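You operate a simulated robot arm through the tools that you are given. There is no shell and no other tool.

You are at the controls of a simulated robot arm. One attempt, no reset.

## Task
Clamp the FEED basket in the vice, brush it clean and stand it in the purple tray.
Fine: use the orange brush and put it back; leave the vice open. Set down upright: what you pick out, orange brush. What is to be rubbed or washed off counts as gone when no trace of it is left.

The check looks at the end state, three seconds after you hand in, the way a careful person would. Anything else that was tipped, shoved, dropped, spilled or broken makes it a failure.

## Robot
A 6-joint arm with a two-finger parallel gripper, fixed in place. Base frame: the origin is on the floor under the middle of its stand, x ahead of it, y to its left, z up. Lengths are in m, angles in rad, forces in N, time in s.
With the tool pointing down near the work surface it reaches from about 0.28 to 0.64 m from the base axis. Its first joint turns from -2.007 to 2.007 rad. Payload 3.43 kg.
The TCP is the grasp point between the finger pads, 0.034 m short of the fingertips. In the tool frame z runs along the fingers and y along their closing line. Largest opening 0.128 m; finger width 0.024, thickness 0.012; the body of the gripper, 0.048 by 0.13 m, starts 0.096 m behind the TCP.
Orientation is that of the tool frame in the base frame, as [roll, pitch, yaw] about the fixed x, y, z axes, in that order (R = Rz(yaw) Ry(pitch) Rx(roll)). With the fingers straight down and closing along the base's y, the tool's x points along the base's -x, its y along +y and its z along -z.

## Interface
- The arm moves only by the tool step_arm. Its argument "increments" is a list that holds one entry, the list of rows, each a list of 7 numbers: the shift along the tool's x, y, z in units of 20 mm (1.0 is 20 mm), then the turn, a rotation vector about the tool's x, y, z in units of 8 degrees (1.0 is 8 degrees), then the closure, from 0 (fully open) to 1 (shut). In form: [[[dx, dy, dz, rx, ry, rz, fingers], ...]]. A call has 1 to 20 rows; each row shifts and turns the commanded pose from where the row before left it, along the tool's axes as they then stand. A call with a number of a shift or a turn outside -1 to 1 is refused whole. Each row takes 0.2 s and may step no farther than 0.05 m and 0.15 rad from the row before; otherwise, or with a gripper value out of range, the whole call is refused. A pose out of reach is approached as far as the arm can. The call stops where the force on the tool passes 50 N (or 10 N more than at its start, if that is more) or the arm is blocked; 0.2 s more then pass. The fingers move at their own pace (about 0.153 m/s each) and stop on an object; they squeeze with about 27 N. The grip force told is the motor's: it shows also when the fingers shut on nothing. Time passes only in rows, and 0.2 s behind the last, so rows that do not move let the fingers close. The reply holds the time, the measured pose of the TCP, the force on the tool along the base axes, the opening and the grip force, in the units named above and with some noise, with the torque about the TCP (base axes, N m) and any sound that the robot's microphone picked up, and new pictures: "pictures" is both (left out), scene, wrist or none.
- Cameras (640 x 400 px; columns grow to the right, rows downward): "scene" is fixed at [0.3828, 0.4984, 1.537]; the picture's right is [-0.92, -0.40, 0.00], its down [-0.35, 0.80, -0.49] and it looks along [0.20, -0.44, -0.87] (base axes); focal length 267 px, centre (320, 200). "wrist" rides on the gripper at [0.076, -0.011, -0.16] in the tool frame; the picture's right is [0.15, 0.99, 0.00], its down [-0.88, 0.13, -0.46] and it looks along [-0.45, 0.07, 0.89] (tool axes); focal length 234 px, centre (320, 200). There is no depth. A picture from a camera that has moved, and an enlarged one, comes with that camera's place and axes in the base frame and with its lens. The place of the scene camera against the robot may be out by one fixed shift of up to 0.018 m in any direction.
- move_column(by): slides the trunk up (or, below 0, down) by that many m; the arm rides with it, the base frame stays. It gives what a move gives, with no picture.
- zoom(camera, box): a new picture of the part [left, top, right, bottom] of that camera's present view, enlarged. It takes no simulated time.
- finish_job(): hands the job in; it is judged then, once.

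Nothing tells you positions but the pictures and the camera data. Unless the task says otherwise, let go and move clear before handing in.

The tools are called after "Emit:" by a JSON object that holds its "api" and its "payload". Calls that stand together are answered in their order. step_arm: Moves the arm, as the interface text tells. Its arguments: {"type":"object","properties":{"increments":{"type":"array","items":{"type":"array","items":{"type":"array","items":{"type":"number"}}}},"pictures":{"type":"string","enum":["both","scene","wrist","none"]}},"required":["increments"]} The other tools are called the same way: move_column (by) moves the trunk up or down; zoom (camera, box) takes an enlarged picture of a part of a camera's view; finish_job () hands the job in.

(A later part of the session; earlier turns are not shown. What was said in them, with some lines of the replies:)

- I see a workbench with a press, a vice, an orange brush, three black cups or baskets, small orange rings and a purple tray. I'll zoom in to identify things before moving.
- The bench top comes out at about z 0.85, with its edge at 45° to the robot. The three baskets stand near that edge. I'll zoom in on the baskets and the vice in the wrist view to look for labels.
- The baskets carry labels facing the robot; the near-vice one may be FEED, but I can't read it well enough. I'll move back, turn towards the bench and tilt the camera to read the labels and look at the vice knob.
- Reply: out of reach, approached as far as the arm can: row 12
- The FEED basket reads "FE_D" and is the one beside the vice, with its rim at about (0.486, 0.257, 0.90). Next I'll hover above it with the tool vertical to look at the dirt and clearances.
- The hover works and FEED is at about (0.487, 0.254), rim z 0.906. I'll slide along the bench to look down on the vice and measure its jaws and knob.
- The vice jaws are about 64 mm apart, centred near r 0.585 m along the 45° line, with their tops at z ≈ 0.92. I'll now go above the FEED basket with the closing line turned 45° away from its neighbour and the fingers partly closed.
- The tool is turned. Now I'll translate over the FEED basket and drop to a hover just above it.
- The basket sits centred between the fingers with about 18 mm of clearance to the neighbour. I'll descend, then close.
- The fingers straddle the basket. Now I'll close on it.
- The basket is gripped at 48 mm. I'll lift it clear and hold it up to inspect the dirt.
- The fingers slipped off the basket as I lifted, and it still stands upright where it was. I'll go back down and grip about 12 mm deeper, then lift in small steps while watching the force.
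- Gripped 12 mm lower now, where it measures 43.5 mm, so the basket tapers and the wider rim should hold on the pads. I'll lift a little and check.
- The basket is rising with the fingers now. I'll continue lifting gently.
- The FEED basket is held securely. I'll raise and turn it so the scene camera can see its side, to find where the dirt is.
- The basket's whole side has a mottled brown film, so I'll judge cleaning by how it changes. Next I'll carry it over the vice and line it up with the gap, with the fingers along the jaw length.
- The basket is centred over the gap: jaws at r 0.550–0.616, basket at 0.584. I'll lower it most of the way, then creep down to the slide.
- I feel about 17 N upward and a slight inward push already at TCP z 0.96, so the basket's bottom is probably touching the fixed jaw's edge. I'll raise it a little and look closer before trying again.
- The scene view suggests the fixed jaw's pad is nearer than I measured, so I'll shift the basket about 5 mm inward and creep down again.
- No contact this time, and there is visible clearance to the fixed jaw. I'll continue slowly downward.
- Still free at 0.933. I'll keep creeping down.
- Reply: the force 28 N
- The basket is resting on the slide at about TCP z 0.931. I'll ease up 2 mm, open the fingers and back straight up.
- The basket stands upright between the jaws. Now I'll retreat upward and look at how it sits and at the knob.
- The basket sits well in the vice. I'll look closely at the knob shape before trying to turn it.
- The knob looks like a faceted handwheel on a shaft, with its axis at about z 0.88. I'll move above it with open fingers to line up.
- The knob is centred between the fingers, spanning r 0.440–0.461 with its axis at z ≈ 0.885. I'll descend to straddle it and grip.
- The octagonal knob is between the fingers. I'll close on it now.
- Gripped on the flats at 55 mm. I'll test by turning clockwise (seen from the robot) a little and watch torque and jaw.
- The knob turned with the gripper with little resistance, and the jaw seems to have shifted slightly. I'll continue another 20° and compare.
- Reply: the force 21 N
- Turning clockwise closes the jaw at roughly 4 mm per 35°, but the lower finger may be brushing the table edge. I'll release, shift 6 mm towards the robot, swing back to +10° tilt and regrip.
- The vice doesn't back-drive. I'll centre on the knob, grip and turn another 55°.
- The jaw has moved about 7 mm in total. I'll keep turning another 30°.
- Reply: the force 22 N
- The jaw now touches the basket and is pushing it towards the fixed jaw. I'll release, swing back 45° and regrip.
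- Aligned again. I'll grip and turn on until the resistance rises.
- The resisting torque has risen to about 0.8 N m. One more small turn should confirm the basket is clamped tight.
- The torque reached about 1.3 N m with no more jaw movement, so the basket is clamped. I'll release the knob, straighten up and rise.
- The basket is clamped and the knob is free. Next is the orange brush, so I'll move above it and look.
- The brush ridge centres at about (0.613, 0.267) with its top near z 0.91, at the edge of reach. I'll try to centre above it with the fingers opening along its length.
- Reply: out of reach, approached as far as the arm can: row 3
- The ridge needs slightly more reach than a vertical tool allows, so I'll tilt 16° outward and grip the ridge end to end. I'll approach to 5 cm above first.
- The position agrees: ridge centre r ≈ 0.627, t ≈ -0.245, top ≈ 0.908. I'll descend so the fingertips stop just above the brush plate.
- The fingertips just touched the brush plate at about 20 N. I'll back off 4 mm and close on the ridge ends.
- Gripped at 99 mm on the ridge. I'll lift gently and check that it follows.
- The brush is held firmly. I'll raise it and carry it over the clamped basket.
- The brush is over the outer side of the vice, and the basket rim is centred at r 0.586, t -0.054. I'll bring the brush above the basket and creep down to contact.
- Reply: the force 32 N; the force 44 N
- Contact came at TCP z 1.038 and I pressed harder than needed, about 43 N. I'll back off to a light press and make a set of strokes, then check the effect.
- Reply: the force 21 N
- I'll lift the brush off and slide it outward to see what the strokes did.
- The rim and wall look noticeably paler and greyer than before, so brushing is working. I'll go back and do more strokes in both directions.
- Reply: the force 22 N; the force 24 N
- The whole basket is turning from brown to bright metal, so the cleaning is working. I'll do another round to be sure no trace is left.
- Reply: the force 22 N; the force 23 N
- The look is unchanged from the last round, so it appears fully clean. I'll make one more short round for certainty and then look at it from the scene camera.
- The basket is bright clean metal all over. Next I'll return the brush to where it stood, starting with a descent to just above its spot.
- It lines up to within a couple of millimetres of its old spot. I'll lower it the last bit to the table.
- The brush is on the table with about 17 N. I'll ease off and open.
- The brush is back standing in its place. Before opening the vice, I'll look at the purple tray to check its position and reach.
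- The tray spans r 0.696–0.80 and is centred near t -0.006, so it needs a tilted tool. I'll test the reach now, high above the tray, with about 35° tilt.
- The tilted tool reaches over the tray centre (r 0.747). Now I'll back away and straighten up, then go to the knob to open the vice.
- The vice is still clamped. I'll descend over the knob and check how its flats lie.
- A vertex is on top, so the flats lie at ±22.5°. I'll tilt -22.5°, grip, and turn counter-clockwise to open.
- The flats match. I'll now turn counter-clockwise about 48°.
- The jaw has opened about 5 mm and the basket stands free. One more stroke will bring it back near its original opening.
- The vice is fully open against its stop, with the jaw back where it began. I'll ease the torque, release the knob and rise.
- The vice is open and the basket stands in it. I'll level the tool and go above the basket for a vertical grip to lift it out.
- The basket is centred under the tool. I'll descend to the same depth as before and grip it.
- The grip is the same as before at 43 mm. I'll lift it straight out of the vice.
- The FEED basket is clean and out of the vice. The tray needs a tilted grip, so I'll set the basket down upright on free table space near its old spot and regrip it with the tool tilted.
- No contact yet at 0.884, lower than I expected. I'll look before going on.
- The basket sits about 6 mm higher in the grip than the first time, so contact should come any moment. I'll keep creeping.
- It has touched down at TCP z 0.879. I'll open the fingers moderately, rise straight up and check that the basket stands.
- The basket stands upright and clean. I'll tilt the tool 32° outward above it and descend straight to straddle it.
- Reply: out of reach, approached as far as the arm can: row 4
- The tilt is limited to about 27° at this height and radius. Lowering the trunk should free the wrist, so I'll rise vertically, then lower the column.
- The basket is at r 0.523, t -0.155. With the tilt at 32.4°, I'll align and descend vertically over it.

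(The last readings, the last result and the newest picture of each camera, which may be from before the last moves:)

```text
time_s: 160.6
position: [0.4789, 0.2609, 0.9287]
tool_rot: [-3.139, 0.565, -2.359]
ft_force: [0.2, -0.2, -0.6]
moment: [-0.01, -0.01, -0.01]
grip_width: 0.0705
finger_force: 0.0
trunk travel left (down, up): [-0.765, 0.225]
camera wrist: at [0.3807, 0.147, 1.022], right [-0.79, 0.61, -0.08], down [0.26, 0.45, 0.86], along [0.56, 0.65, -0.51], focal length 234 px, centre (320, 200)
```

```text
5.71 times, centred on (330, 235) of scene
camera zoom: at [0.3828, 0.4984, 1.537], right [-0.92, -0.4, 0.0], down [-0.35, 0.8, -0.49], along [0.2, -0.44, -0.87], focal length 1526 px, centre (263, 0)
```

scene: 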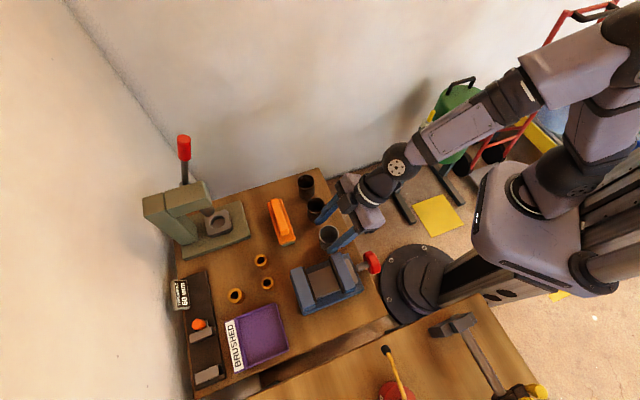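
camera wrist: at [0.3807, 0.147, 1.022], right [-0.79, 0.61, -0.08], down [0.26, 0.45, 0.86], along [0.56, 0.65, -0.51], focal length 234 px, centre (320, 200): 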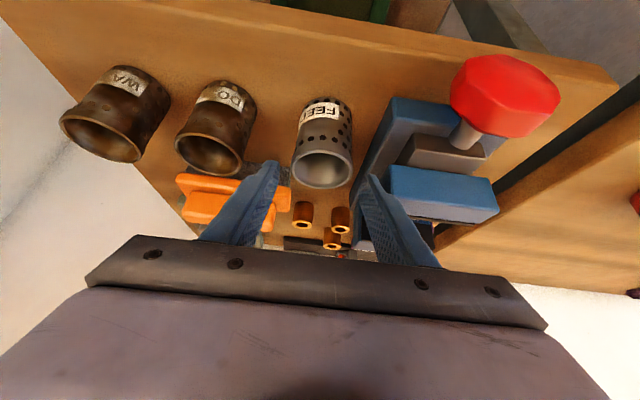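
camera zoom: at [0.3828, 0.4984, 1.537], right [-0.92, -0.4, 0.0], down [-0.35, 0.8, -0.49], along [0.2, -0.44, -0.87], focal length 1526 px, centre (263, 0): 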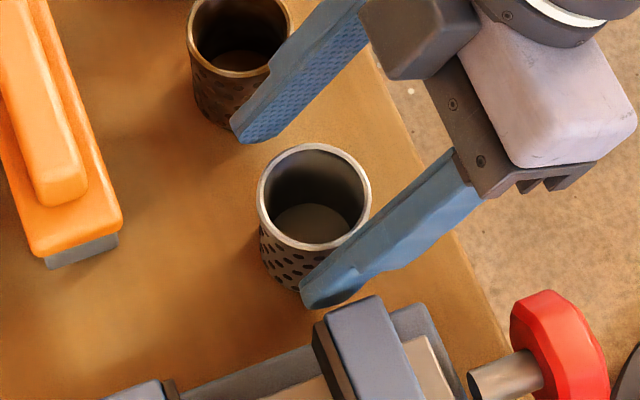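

Well centred between the fingers. I'll descend the rest and close.

Emit:
{"api": "step_arm", "payload": {"increments": [[[0.4, 0, 0.634, 0, 0, 0, 0.45], [0.4, 0, 0.634, 0, 0, 0, 0.45], [0.4, 0, 0.634, 0, 0, 0, 0.45], [0, 0, 0, 0, 0, 0, 0.45]]], "pictures": "wrist"}}

Emit:
{"api": "zoom", "payload": {"camera": "wrist", "box": [220, 80, 420, 240]}}

```text
time_s: 161.6
position: [0.4778, 0.2607, 0.8834]
tool_rot: [-3.139, 0.566, -2.358]
ft_force: [0.7, 0.2, 0.4]
moment: [0.02, 0.01, -0.03]
grip_width: 0.0704
finger_force: 0.0
trunk travel left (down, up): [-0.765, 0.225]
camera wrist: at [0.3807, 0.1476, 0.9767], right [-0.79, 0.61, -0.08], down [0.26, 0.45, 0.86], along [0.56, 0.65, -0.51], focal length 234 px, centre (320, 200)
```

wrist: 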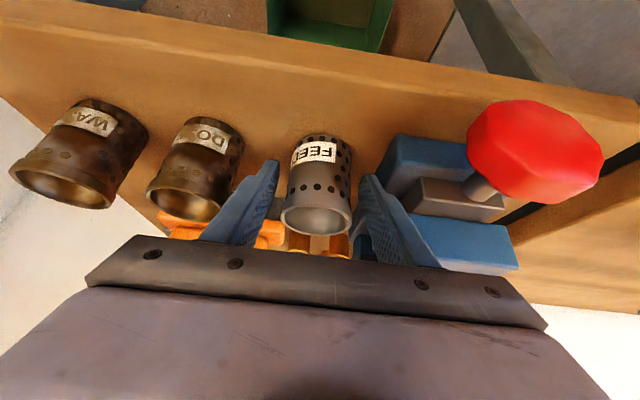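

```text
2.50 times, centred on (320, 160) of wrist
camera zoom: at [0.3807, 0.1476, 0.9767], right [-0.79, 0.61, -0.08], down [0.26, 0.45, 0.86], along [0.56, 0.65, -0.51], focal length 585 px, centre (320, 300)
```

zoom: 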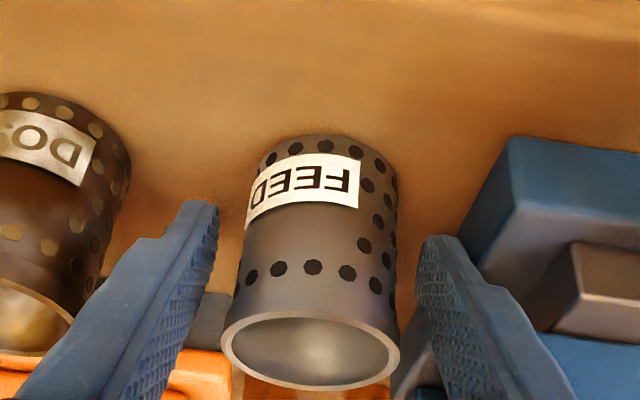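

The TCP sits about 20 mm below the rim on the basket axis. Now I'll close.

Emit:
{"api": "step_arm", "payload": {"increments": [[[0, 0, 0, 0, 0, 0, 0.6], [0, 0, 0, 0, 0, 0, 0.8], [0, 0, 0, 0, 0, 0, 1], [0, 0, 0, 0, 0, 0, 1], [0, 0, 0, 0, 0, 0, 1]]], "pictures": "wrist"}}

Emit:
{"api": "step_arm", "payload": {"increments": [[[-0.1, 0, -0.15, 0, 0, 0, 1], [-0.1, 0, -0.15, 0, 0, 0, 1], [-0.13, 0, -0.21, 0, 0, 0, 1], [0, 0, 0, 0, 0, 0, 1]]], "pictures": "wrist"}}

Emit:
{"api": "zoom", "payload": {"camera": "wrist", "box": [220, 80, 420, 240]}}

```text
time_s: 162.8
position: [0.4796, 0.2605, 0.8832]
tool_rot: [-3.139, 0.566, -2.357]
ft_force: [-0.8, 0.5, -0.8]
moment: [-0.03, 0.01, -0.02]
grip_width: 0.0435
finger_force: 26.8
trunk travel left (down, up): [-0.765, 0.225]
camera wrist: at [0.3808, 0.1476, 0.9767], right [-0.79, 0.61, -0.08], down [0.26, 0.45, 0.86], along [0.56, 0.65, -0.51], focal length 234 px, centre (320, 200)
```

wrist: 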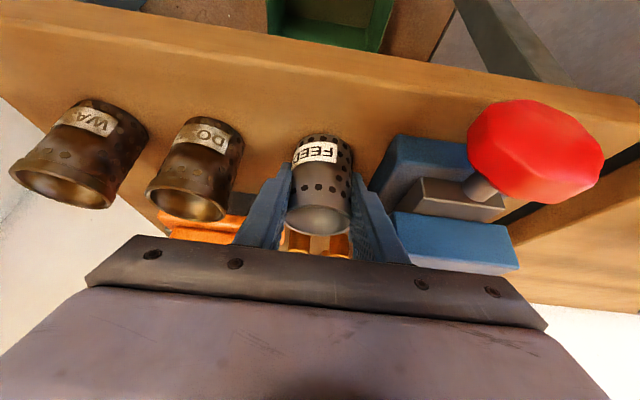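

```text
time_s: 163.8
position: [0.4785, 0.2614, 0.8956]
tool_rot: [-3.139, 0.566, -2.357]
ft_force: [0.8, 0.2, -1.2]
moment: [0.02, 0.0, -0.01]
grip_width: 0.0432
finger_force: 27.1
trunk travel left (down, up): [-0.765, 0.225]
camera wrist: at [0.381, 0.1482, 0.9895], right [-0.79, 0.61, -0.08], down [0.26, 0.45, 0.86], along [0.56, 0.65, -0.51], focal length 234 px, centre (320, 200)
```

wrist: 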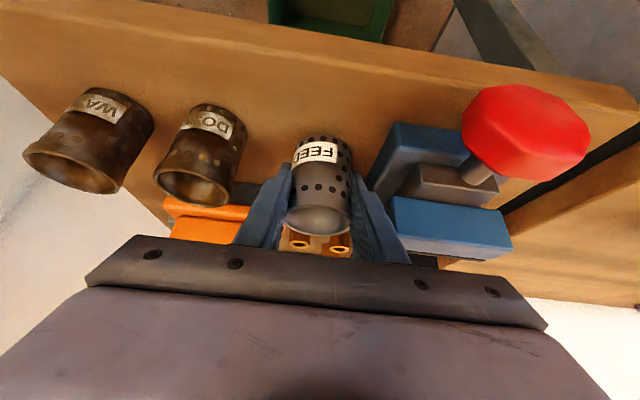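

```text
2.50 times, centred on (320, 160) of wrist
camera zoom: at [0.381, 0.1482, 0.9895], right [-0.79, 0.61, -0.08], down [0.26, 0.45, 0.86], along [0.56, 0.65, -0.51], focal length 585 px, centre (320, 300)
```

zoom: 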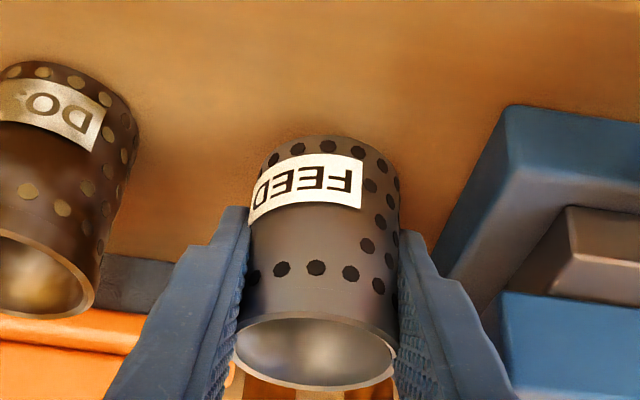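

The basket lifts securely in the tilted grip; it rested on the table at TCP z 0.883. I'll raise it and carry it over the purple tray.

Emit:
{"api": "step_arm", "payload": {"increments": [[[-0.535, 0, -0.845, 0, 0, 0, 1], [-0.535, 0, -0.845, 0, 0, 0, 1], [-0.535, 0, -0.845, 0, 0, 0, 1], [-0.535, 0, -0.845, 0, 0, 0, 1], [-0.535, 0, -0.845, 0, 0, 0, 1], [-0.535, 0, -0.845, 0, 0, 0, 1], [-0.535, 0, -0.845, 0, 0, 0, 1]]], "pictures": "none"}}

Emit:
{"api": "step_arm", "payload": {"increments": [[[-0.79, 0.61, 0.5, 0, 0, 0, 1], [-0.79, 0.61, 0.5, 0, 0, 0, 1], [-0.79, 0.61, 0.5, 0, 0, 0, 1], [-0.79, 0.61, 0.5, 0, 0, 0, 1], [-0.79, 0.61, 0.5, 0, 0, 0, 1], [-0.79, 0.61, 0.5, 0, 0, 0, 1], [-0.79, 0.61, 0.5, 0, 0, 0, 1], [-0.79, 0.61, 0.5, 0, 0, 0, 1], [-0.79, 0.61, 0.5, 0, 0, 0, 1], [-0.79, 0.61, 0.5, 0, 0, 0, 1], [-0.79, 0.61, 0.5, 0, 0, 0, 1], [-0.79, 0.61, 0.5, 0, 0, 0, 1]]], "pictures": "both"}}

Emit:
{"api": "zoom", "payload": {"camera": "wrist", "box": [220, 80, 420, 240]}}

Emit:
{"api": "zoom", "payload": {"camera": "scene", "box": [200, 260, 330, 390]}}

```text
time_s: 165.4
position: [0.4785, 0.2616, 1.0353]
tool_rot: [-3.141, 0.564, -2.361]
ft_force: [-0.9, -0.6, -0.8]
moment: [-0.01, -0.01, -0.02]
grip_width: 0.0433
finger_force: 26.9
trunk travel left (down, up): [-0.765, 0.225]
```

```text
time_s: 168.0
position: [0.5351, 0.5243, 1.0346]
tool_rot: [-3.141, 0.563, -2.36]
ft_force: [0.7, 1.1, -0.9]
moment: [-0.02, -0.01, 0.01]
grip_width: 0.0433
finger_force: 27.3
trunk travel left (down, up): [-0.765, 0.225]
camera wrist: at [0.4377, 0.4122, 1.1282], right [-0.79, 0.61, -0.08], down [0.26, 0.45, 0.85], along [0.56, 0.65, -0.51], focal length 234 px, centre (320, 200)
```

scene: 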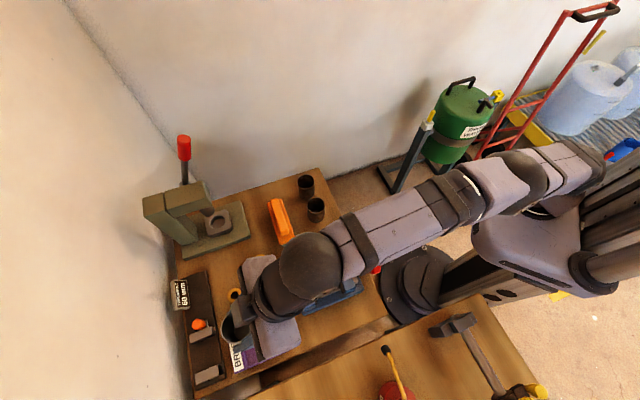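
wrist: 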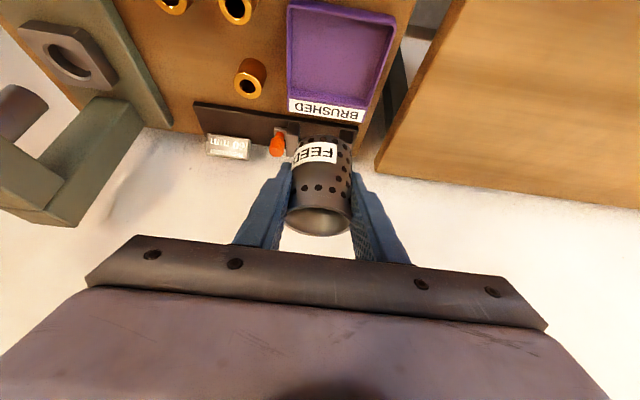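

```text
2.50 times, centred on (320, 160) of wrist
camera zoom: at [0.4377, 0.4122, 1.1282], right [-0.79, 0.61, -0.08], down [0.26, 0.45, 0.85], along [0.56, 0.65, -0.51], focal length 585 px, centre (320, 300)
```

zoom: 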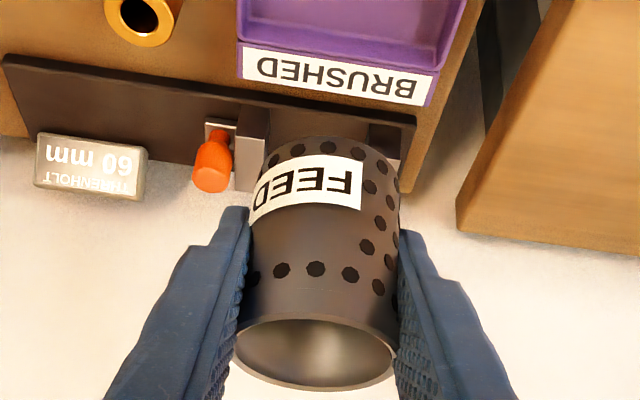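

```text
3.08 times, centred on (265, 325) of scene
camera zoom: at [0.3828, 0.4984, 1.537], right [-0.92, -0.4, 0.0], down [-0.35, 0.8, -0.49], along [0.2, -0.44, -0.87], focal length 822 px, centre (489, -185)
```

zoom: 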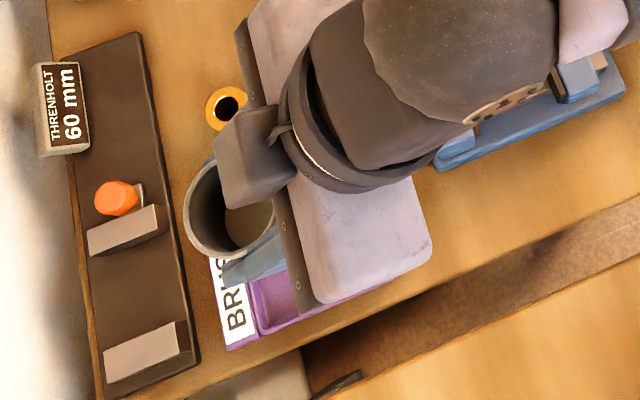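

The basket hangs centred over the tray at r 0.749, t ≈ -0.008. I'll lower it most of the way and then creep down.

Emit:
{"api": "step_arm", "payload": {"increments": [[[0.535, 0.15, 0.845, 0, 0, 0, 1], [0.535, 0, 0.845, 0, 0, 0, 1], [0.535, 0, 0.845, 0, 0, 0, 1], [0.535, 0, 0.845, 0, 0, 0, 1], [0.535, 0, 0.845, 0, 0, 0, 1], [0.535, 0, 0.845, 0, 0, 0, 1], [0, 0, 0, 0, 0, 0, 1]]], "pictures": "both"}}

Emit:
{"api": "zoom", "payload": {"camera": "wrist", "box": [220, 80, 420, 240]}}

Emit:
{"api": "zoom", "payload": {"camera": "scene", "box": [200, 260, 330, 390]}}

```text
time_s: 169.6
position: [0.5339, 0.5254, 0.915]
tool_rot: [-3.138, 0.566, -2.357]
ft_force: [-0.5, -0.5, 0.2]
moment: [-0.05, -0.01, -0.02]
grip_width: 0.0435
finger_force: 27.3
trunk travel left (down, up): [-0.765, 0.225]
camera wrist: at [0.4361, 0.4128, 1.009], right [-0.79, 0.61, -0.08], down [0.26, 0.45, 0.86], along [0.56, 0.65, -0.51], focal length 234 px, centre (320, 200)
```

scene: 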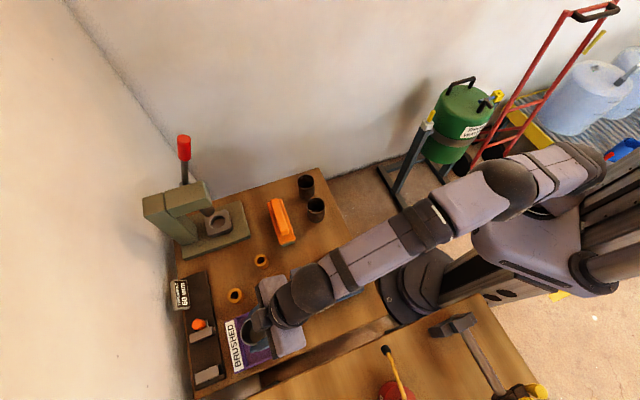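
wrist: 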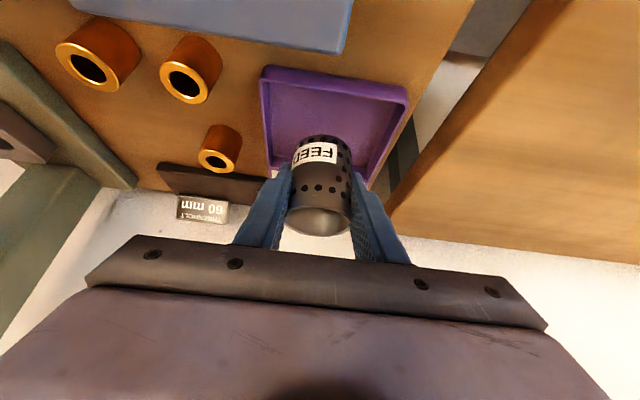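

```text
2.50 times, centred on (320, 160) of wrist
camera zoom: at [0.4361, 0.4128, 1.009], right [-0.79, 0.61, -0.08], down [0.26, 0.45, 0.86], along [0.56, 0.65, -0.51], focal length 585 px, centre (320, 300)
```

zoom: 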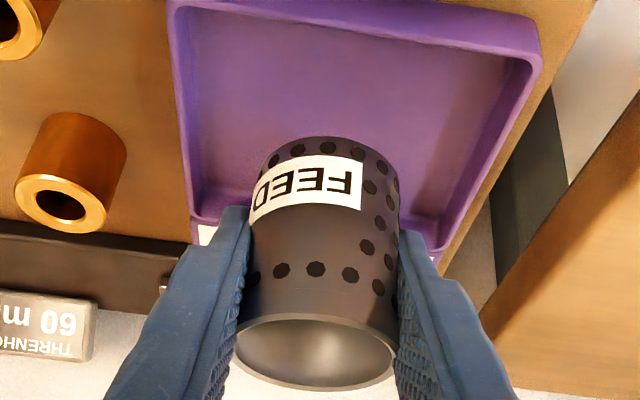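

```text
3.08 times, centred on (265, 325) of scene
camera zoom: at [0.3828, 0.4984, 1.537], right [-0.92, -0.4, 0.0], down [-0.35, 0.8, -0.49], along [0.2, -0.44, -0.87], focal length 822 px, centre (489, -185)
```

zoom: 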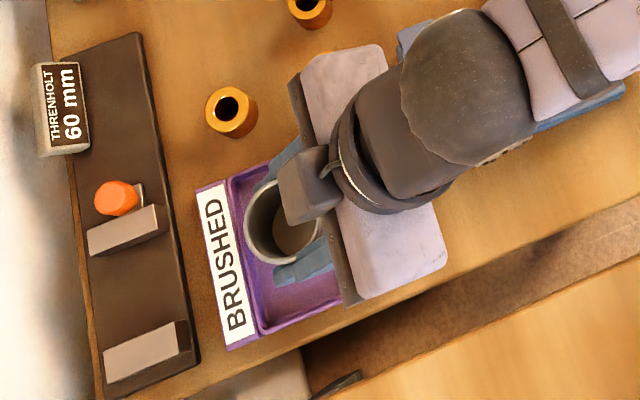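

The basket is well inside the tray walls. I'll creep down to touch.

Emit:
{"api": "step_arm", "payload": {"increments": [[[0.134, 0, 0.211, 0, 0, 0, 1], [0.134, 0, 0.211, 0, 0, 0, 1], [0.134, 0, 0.211, 0, 0, 0, 1], [0.134, 0, 0.211, 0, 0, 0, 1], [0, 0, 0, 0, 0, 0, 1]]], "pictures": "none"}}

Emit:
{"api": "step_arm", "payload": {"increments": [[[0.054, 0, 0.085, 0, 0, 0, 1], [0, 0, 0, 0, 0, 0, 1]]], "pictures": "none"}}

Emit:
{"api": "step_arm", "payload": {"increments": [[[0.054, 0, 0.085, 0, 0, 0, 1], [0, 0, 0, 0, 0, 0, 1]]], "pictures": "none"}}

Emit:
{"api": "step_arm", "payload": {"increments": [[[0.054, 0, 0.085, 0, 0, 0, 1], [0, 0, 0, 0, 0, 0, 1]]], "pictures": "none"}}

```text
time_s: 170.8
position: [0.5346, 0.5246, 0.8934]
tool_rot: [-3.141, 0.565, -2.357]
ft_force: [0.5, -0.7, -0.2]
moment: [-0.01, -0.02, -0.01]
grip_width: 0.0432
finger_force: 27.0
trunk travel left (down, up): [-0.765, 0.225]
```

```text
time_s: 171.4
position: [0.5332, 0.5258, 0.8929]
tool_rot: [-3.139, 0.566, -2.358]
ft_force: [0.5, 0.7, -0.3]
moment: [0.02, -0.02, 0.01]
grip_width: 0.0434
finger_force: 26.9
trunk travel left (down, up): [-0.765, 0.225]
```

```text
time_s: 172.0
position: [0.5338, 0.5254, 0.8906]
tool_rot: [-3.14, 0.566, -2.359]
ft_force: [-0.6, -0.2, 0.0]
moment: [0.03, -0.03, -0.02]
grip_width: 0.0433
finger_force: 26.8
trunk travel left (down, up): [-0.765, 0.225]
```

```text
time_s: 172.6
position: [0.5326, 0.5257, 0.8903]
tool_rot: [-3.14, 0.568, -2.358]
ft_force: [-0.1, -0.6, -0.1]
moment: [-0.01, 0.01, 0.06]
grip_width: 0.0432
finger_force: 27.3
trunk travel left (down, up): [-0.765, 0.225]
```

Emit:
{"api": "step_arm", "payload": {"increments": [[[0.054, 0, 0.085, 0, 0, 0, 1], [0, 0, 0, 0, 0, 0, 1]]], "pictures": "none"}}

Emit:
{"api": "step_arm", "payload": {"increments": [[[0.04, 0, 0.064, 0, 0, 0, 1], [0, 0, 0, 0, 0, 0, 1]]], "pictures": "wrist"}}

Emit:
{"api": "zoom", "payload": {"camera": "wrist", "box": [220, 80, 420, 240]}}

```text
time_s: 173.2
position: [0.5335, 0.5258, 0.8863]
tool_rot: [-3.139, 0.565, -2.359]
ft_force: [-0.5, 0.0, 0.3]
moment: [-0.03, 0.01, 0.02]
grip_width: 0.0432
finger_force: 27.1
trunk travel left (down, up): [-0.765, 0.225]
```

```text
time_s: 173.8
position: [0.5335, 0.5249, 0.8869]
tool_rot: [-3.141, 0.567, -2.357]
ft_force: [0.7, -0.7, 1.9]
moment: [0.02, -0.03, 0.0]
grip_width: 0.0432
finger_force: 26.8
trunk travel left (down, up): [-0.765, 0.225]
camera wrist: at [0.4352, 0.4127, 0.9803], right [-0.79, 0.61, -0.08], down [0.26, 0.44, 0.86], along [0.56, 0.65, -0.51], focal length 234 px, centre (320, 200)
```

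wrist: 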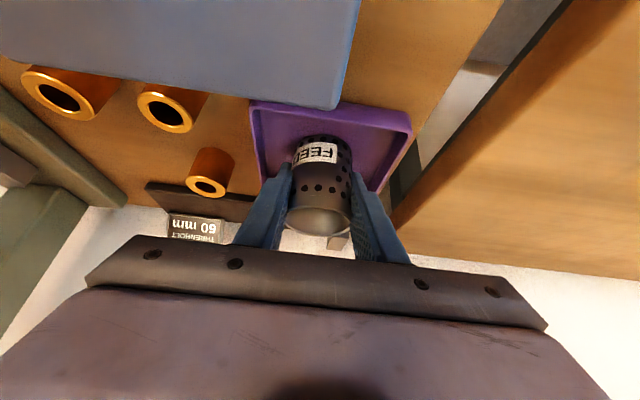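

```text
2.50 times, centred on (320, 160) of wrist
camera zoom: at [0.4352, 0.4127, 0.9803], right [-0.79, 0.61, -0.08], down [0.26, 0.44, 0.86], along [0.56, 0.65, -0.51], focal length 585 px, centre (320, 300)
```

zoom: 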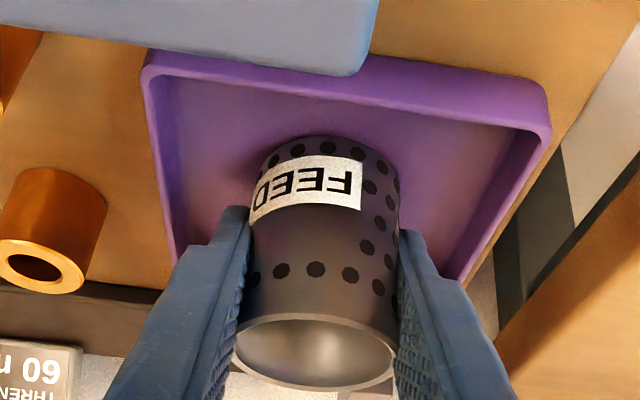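

Emit:
{"api": "step_arm", "payload": {"increments": [[[0.027, 0, 0.042, 0, 0, 0, 1], [0, 0, 0, 0, 0, 0, 1]]], "pictures": "none"}}

Emit:
{"api": "step_arm", "payload": {"increments": [[[0.027, 0, 0.042, 0, 0, 0, 1], [0, 0, 0, 0, 0, 0, 1]]], "pictures": "none"}}

```text
time_s: 174.4
position: [0.5336, 0.5245, 0.8863]
tool_rot: [-3.139, 0.57, -2.358]
ft_force: [0.2, 0.2, 6.2]
moment: [0.01, 0.06, -0.02]
grip_width: 0.0434
finger_force: 27.6
trunk travel left (down, up): [-0.765, 0.225]
```

```text
time_s: 175.0
position: [0.534, 0.5256, 0.8877]
tool_rot: [-3.141, 0.571, -2.359]
ft_force: [2.2, 2.9, 10.8]
moment: [0.09, 0.01, -0.03]
grip_width: 0.0433
finger_force: 26.7
trunk travel left (down, up): [-0.765, 0.225]
```

The basket rests on the tray floor with about 11 N. I'll ease off slightly, open just enough, and withdraw along the tool axis.

Emit:
{"api": "step_arm", "payload": {"increments": [[[-0.027, 0, -0.042, 0, 0, 0, 1], [0, 0, 0, 0, 0, 0, 0.8], [0, 0, 0, 0, 0, 0, 0.6], [0, 0, 0, 0, 0, 0, 0.55], [0, 0, 0, 0, 0, 0, 0.55]]], "pictures": "wrist"}}

Emit:
{"api": "zoom", "payload": {"camera": "wrist", "box": [220, 80, 420, 240]}}

```text
time_s: 176.2
position: [0.5321, 0.5248, 0.8837]
tool_rot: [-3.14, 0.564, -2.356]
ft_force: [0.6, -0.2, 0.1]
moment: [0.0, 0.01, -0.03]
grip_width: 0.0578
finger_force: 0.1
trunk travel left (down, up): [-0.765, 0.225]
camera wrist: at [0.4344, 0.412, 0.9779], right [-0.79, 0.61, -0.08], down [0.26, 0.45, 0.86], along [0.56, 0.65, -0.51], focal length 234 px, centre (320, 200)
```

wrist: 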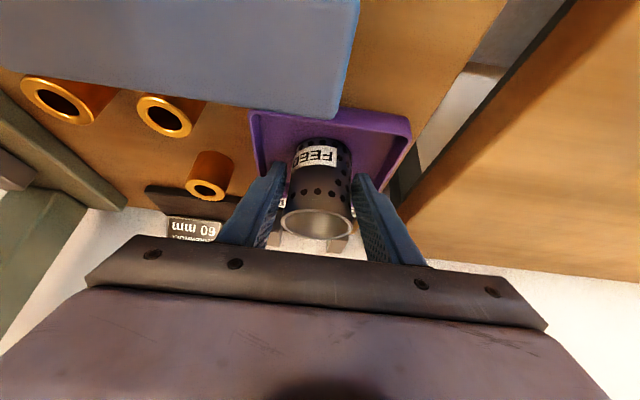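

```text
2.50 times, centred on (320, 160) of wrist
camera zoom: at [0.4344, 0.412, 0.9779], right [-0.79, 0.61, -0.08], down [0.26, 0.45, 0.86], along [0.56, 0.65, -0.51], focal length 585 px, centre (320, 300)
```

zoom: 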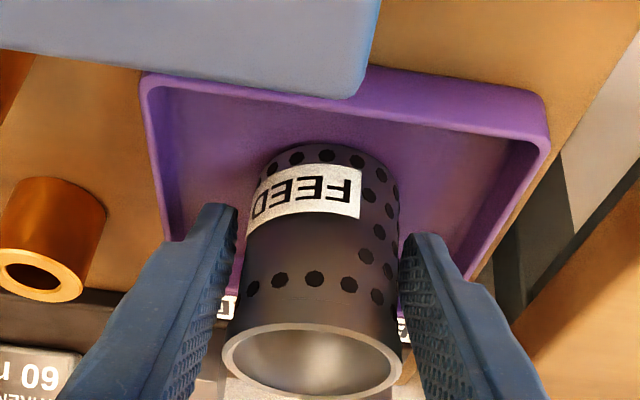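

The basket stands freely in the tray. I'll withdraw along the tool axis.

Emit:
{"api": "step_arm", "payload": {"increments": [[[0, -0.06, -0.3, 0, 0, 0, 0.55], [0, 0, -0.5, 0, 0, 0, 0.55], [0, 0, -0.8, 0, 0, 0, 0.55], [0, 0, -1, 0, 0, 0, 0.55], [0, 0, -1, 0, 0, 0, 0.5], [0, 0, -1, 0, 0, 0, 0.4], [-0.535, 0, -0.845, 0, 0, 0, 0.3], [-0.535, 0, -0.845, 0, 0, 0, 0.2], [-0.535, 0, -0.845, 0, 0, 0, 0], [-0.535, 0, -0.845, 0, 0, 0, 0]]], "pictures": "both"}}

Emit:
{"api": "zoom", "payload": {"camera": "wrist", "box": [220, 80, 420, 240]}}

Emit:
{"api": "zoom", "payload": {"camera": "scene", "box": [200, 260, 330, 390]}}

```text
time_s: 178.4
position: [0.4956, 0.4894, 1.0443]
tool_rot: [-3.138, 0.566, -2.359]
ft_force: [0.2, -0.6, -0.1]
moment: [0.04, 0.04, 0.04]
grip_width: 0.1282
finger_force: 0.1
trunk travel left (down, up): [-0.765, 0.225]
camera wrist: at [0.3988, 0.3766, 1.1378], right [-0.79, 0.61, -0.08], down [0.26, 0.45, 0.86], along [0.56, 0.65, -0.51], focal length 234 px, centre (320, 200)
```

scene: 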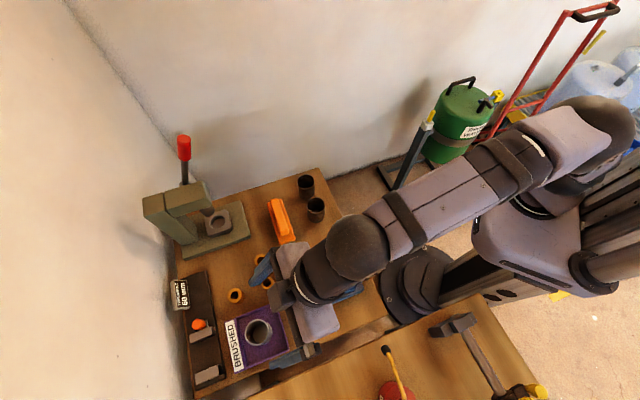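
wrist: 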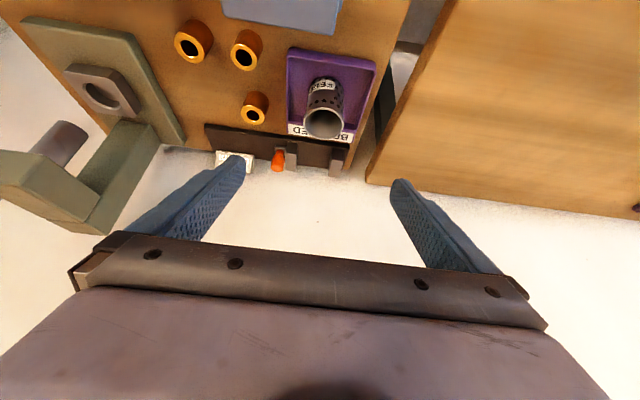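

```text
2.50 times, centred on (320, 160) of wrist
camera zoom: at [0.3988, 0.3766, 1.1378], right [-0.79, 0.61, -0.08], down [0.26, 0.45, 0.86], along [0.56, 0.65, -0.51], focal length 585 px, centre (320, 300)
```

zoom: 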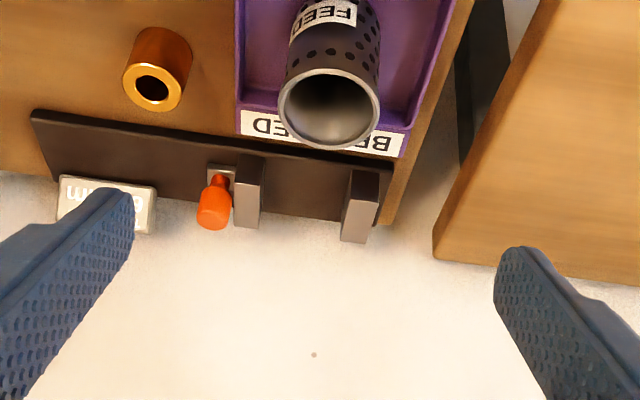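

```text
3.08 times, centred on (265, 325) of scene
camera zoom: at [0.3828, 0.4984, 1.537], right [-0.92, -0.4, 0.0], down [-0.35, 0.8, -0.49], along [0.2, -0.44, -0.87], focal length 822 px, centre (489, -185)
```

zoom: 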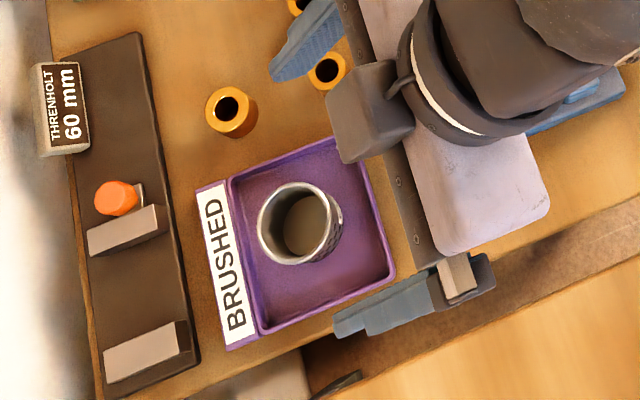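

The FEED basket stands upright in the BRUSHED tray. I'll move the arm clear and make a final check of everything.

Emit:
{"api": "step_arm", "payload": {"increments": [[[-0.535, 0, -0.845, 0, 0, 0, 0], [-0.535, 0, -0.845, 0, 0, 0, 0], [-0.535, 0, -0.845, 0, 0, 0, 0], [-0.535, 0, -0.845, 0, 0, 0, 0], [-0.535, 0, -0.845, 0, 0, 0, 0], [0.845, 0, -0.535, 0, 0, 0, 0], [0.845, 0, -0.535, 0, 0, 0, 0], [0.845, 0, -0.535, 0, 0, 0, 0], [0.845, 0, -0.535, 0, 0, 0, 0], [0.845, 0, -0.535, 0, 0, 0, 0], [0.845, 0, -0.535, 0, 0, 0, 0], [0.845, 0, -0.535, 0, 0, 0, 0], [0.845, 0, -0.535, 0, 0, 0, 0], [0, 0, 0, 0, 1, 0, 0], [0, 0, 0, 0, 1, 0, 0], [0, 0, 0, 0, 1, 0, 0], [0, 0, 0, 0, 1, 0, 0], [0.9, -0.5, -0.3, 0, 0, 0, 0], [0.9, -0.5, -0.3, 0, 0, 0, 0], [0.9, -0.5, -0.3, 0, 0, 0, 0]]], "pictures": "both"}}

Emit:
{"api": "zoom", "payload": {"camera": "scene", "box": [150, 140, 400, 400]}}

Emit:
{"api": "zoom", "payload": {"camera": "scene", "box": [220, 290, 300, 370]}}

Emit:
{"api": "zoom", "payload": {"camera": "scene", "box": [260, 170, 380, 320]}}

```text
time_s: 182.6
position: [0.3684, 0.3157, 1.1606]
tool_rot: [-3.14, 0.007, -2.358]
ft_force: [-1.1, -0.1, 0.2]
moment: [0.02, -0.02, 0.0]
grip_width: 0.1282
finger_force: 0.0
trunk travel left (down, up): [-0.765, 0.225]
camera wrist: at [0.3216, 0.2542, 1.3191], right [-0.8, 0.6, 0.0], down [0.53, 0.71, 0.46], along [0.28, 0.37, -0.89], focal length 234 px, centre (320, 200)
```

scene: 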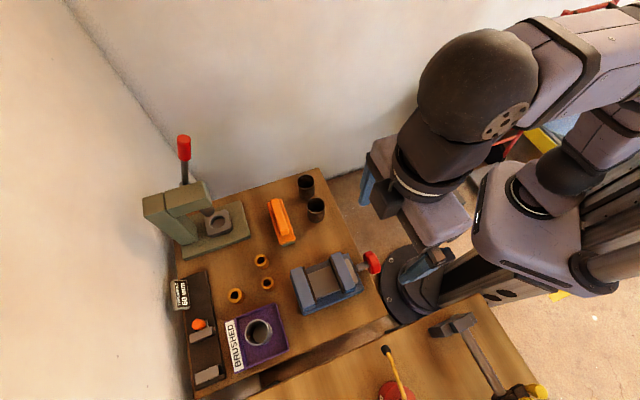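
wrist: 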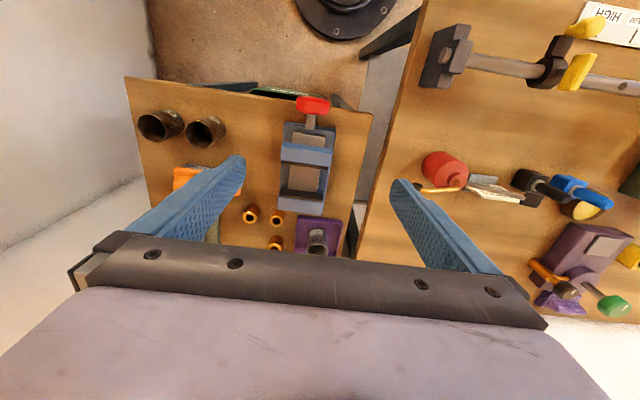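

```text
1.54 times, centred on (275, 270) of scene
camera zoom: at [0.3828, 0.4984, 1.537], right [-0.92, -0.4, 0.0], down [-0.35, 0.8, -0.49], along [0.2, -0.44, -0.87], focal length 411 px, centre (389, 92)
```

zoom: 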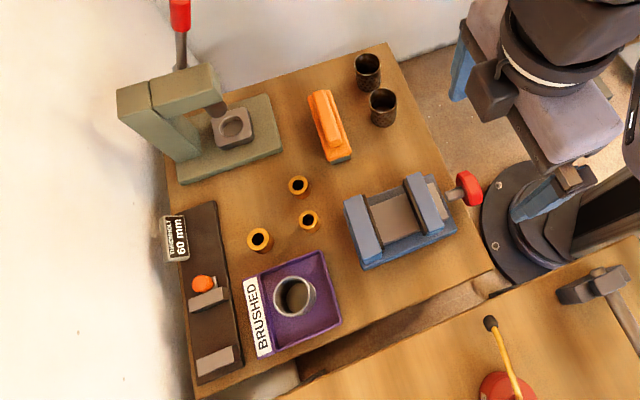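

```text
5.00 times, centred on (260, 330) of scene
camera zoom: at [0.3828, 0.4984, 1.537], right [-0.92, -0.4, 0.0], down [-0.35, 0.8, -0.49], along [0.2, -0.44, -0.87], focal length 1335 px, centre (620, -450)
```

zoom: 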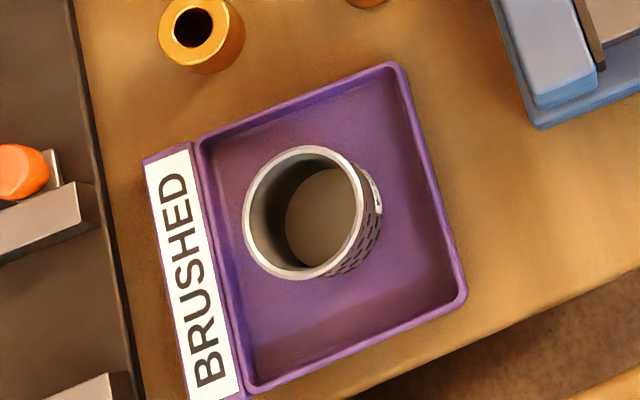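

```text
2.67 times, centred on (320, 245) of scene
camera zoom: at [0.3828, 0.4984, 1.537], right [-0.92, -0.4, 0.0], down [-0.35, 0.8, -0.49], along [0.2, -0.44, -0.87], focal length 712 px, centre (320, 80)
```

zoom: 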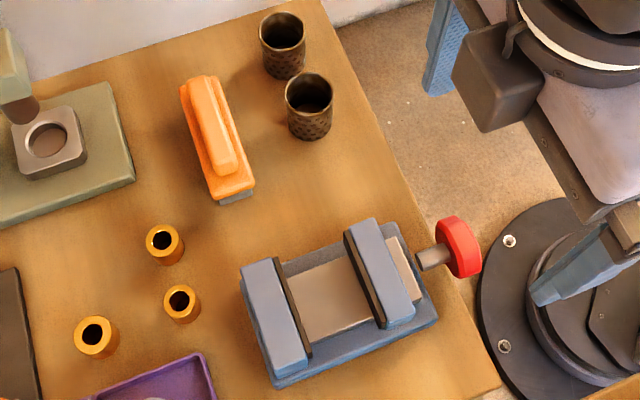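

Everything checks out: the FEED basket stands clean and upright in the purple tray, the orange brush is back in its place, and the vice is open. Nothing else was moved and the arm is clear, so I'm handing in.

Emit:
{"api": "finish_job", "payload": {}}

```text
The job is handed in.
```

The FEED basket is brushed clean and standing upright in the purple tray, and I handed the job in. I haven't seen the check's result.

- **Basket:** I clamped it in the vice and brushed it until it showed bright metal. The last two brushing rounds made no visible change. After that I set it down once on the bench to regrip it at an angle, because a vertical tool couldn't reach the tray.
- **Orange brush:** it is upright, back within about 2 mm of where it started.
- **Vice:** it is open to its stop, with the jaw back where it began.
- **Slip at the start:** on the first lift the fingers slipped off the basket. It stayed standing and turned only slightly, and the second, deeper grip held.

In the final pictures nothing else on the bench had moved or tipped, and the arm is clear.
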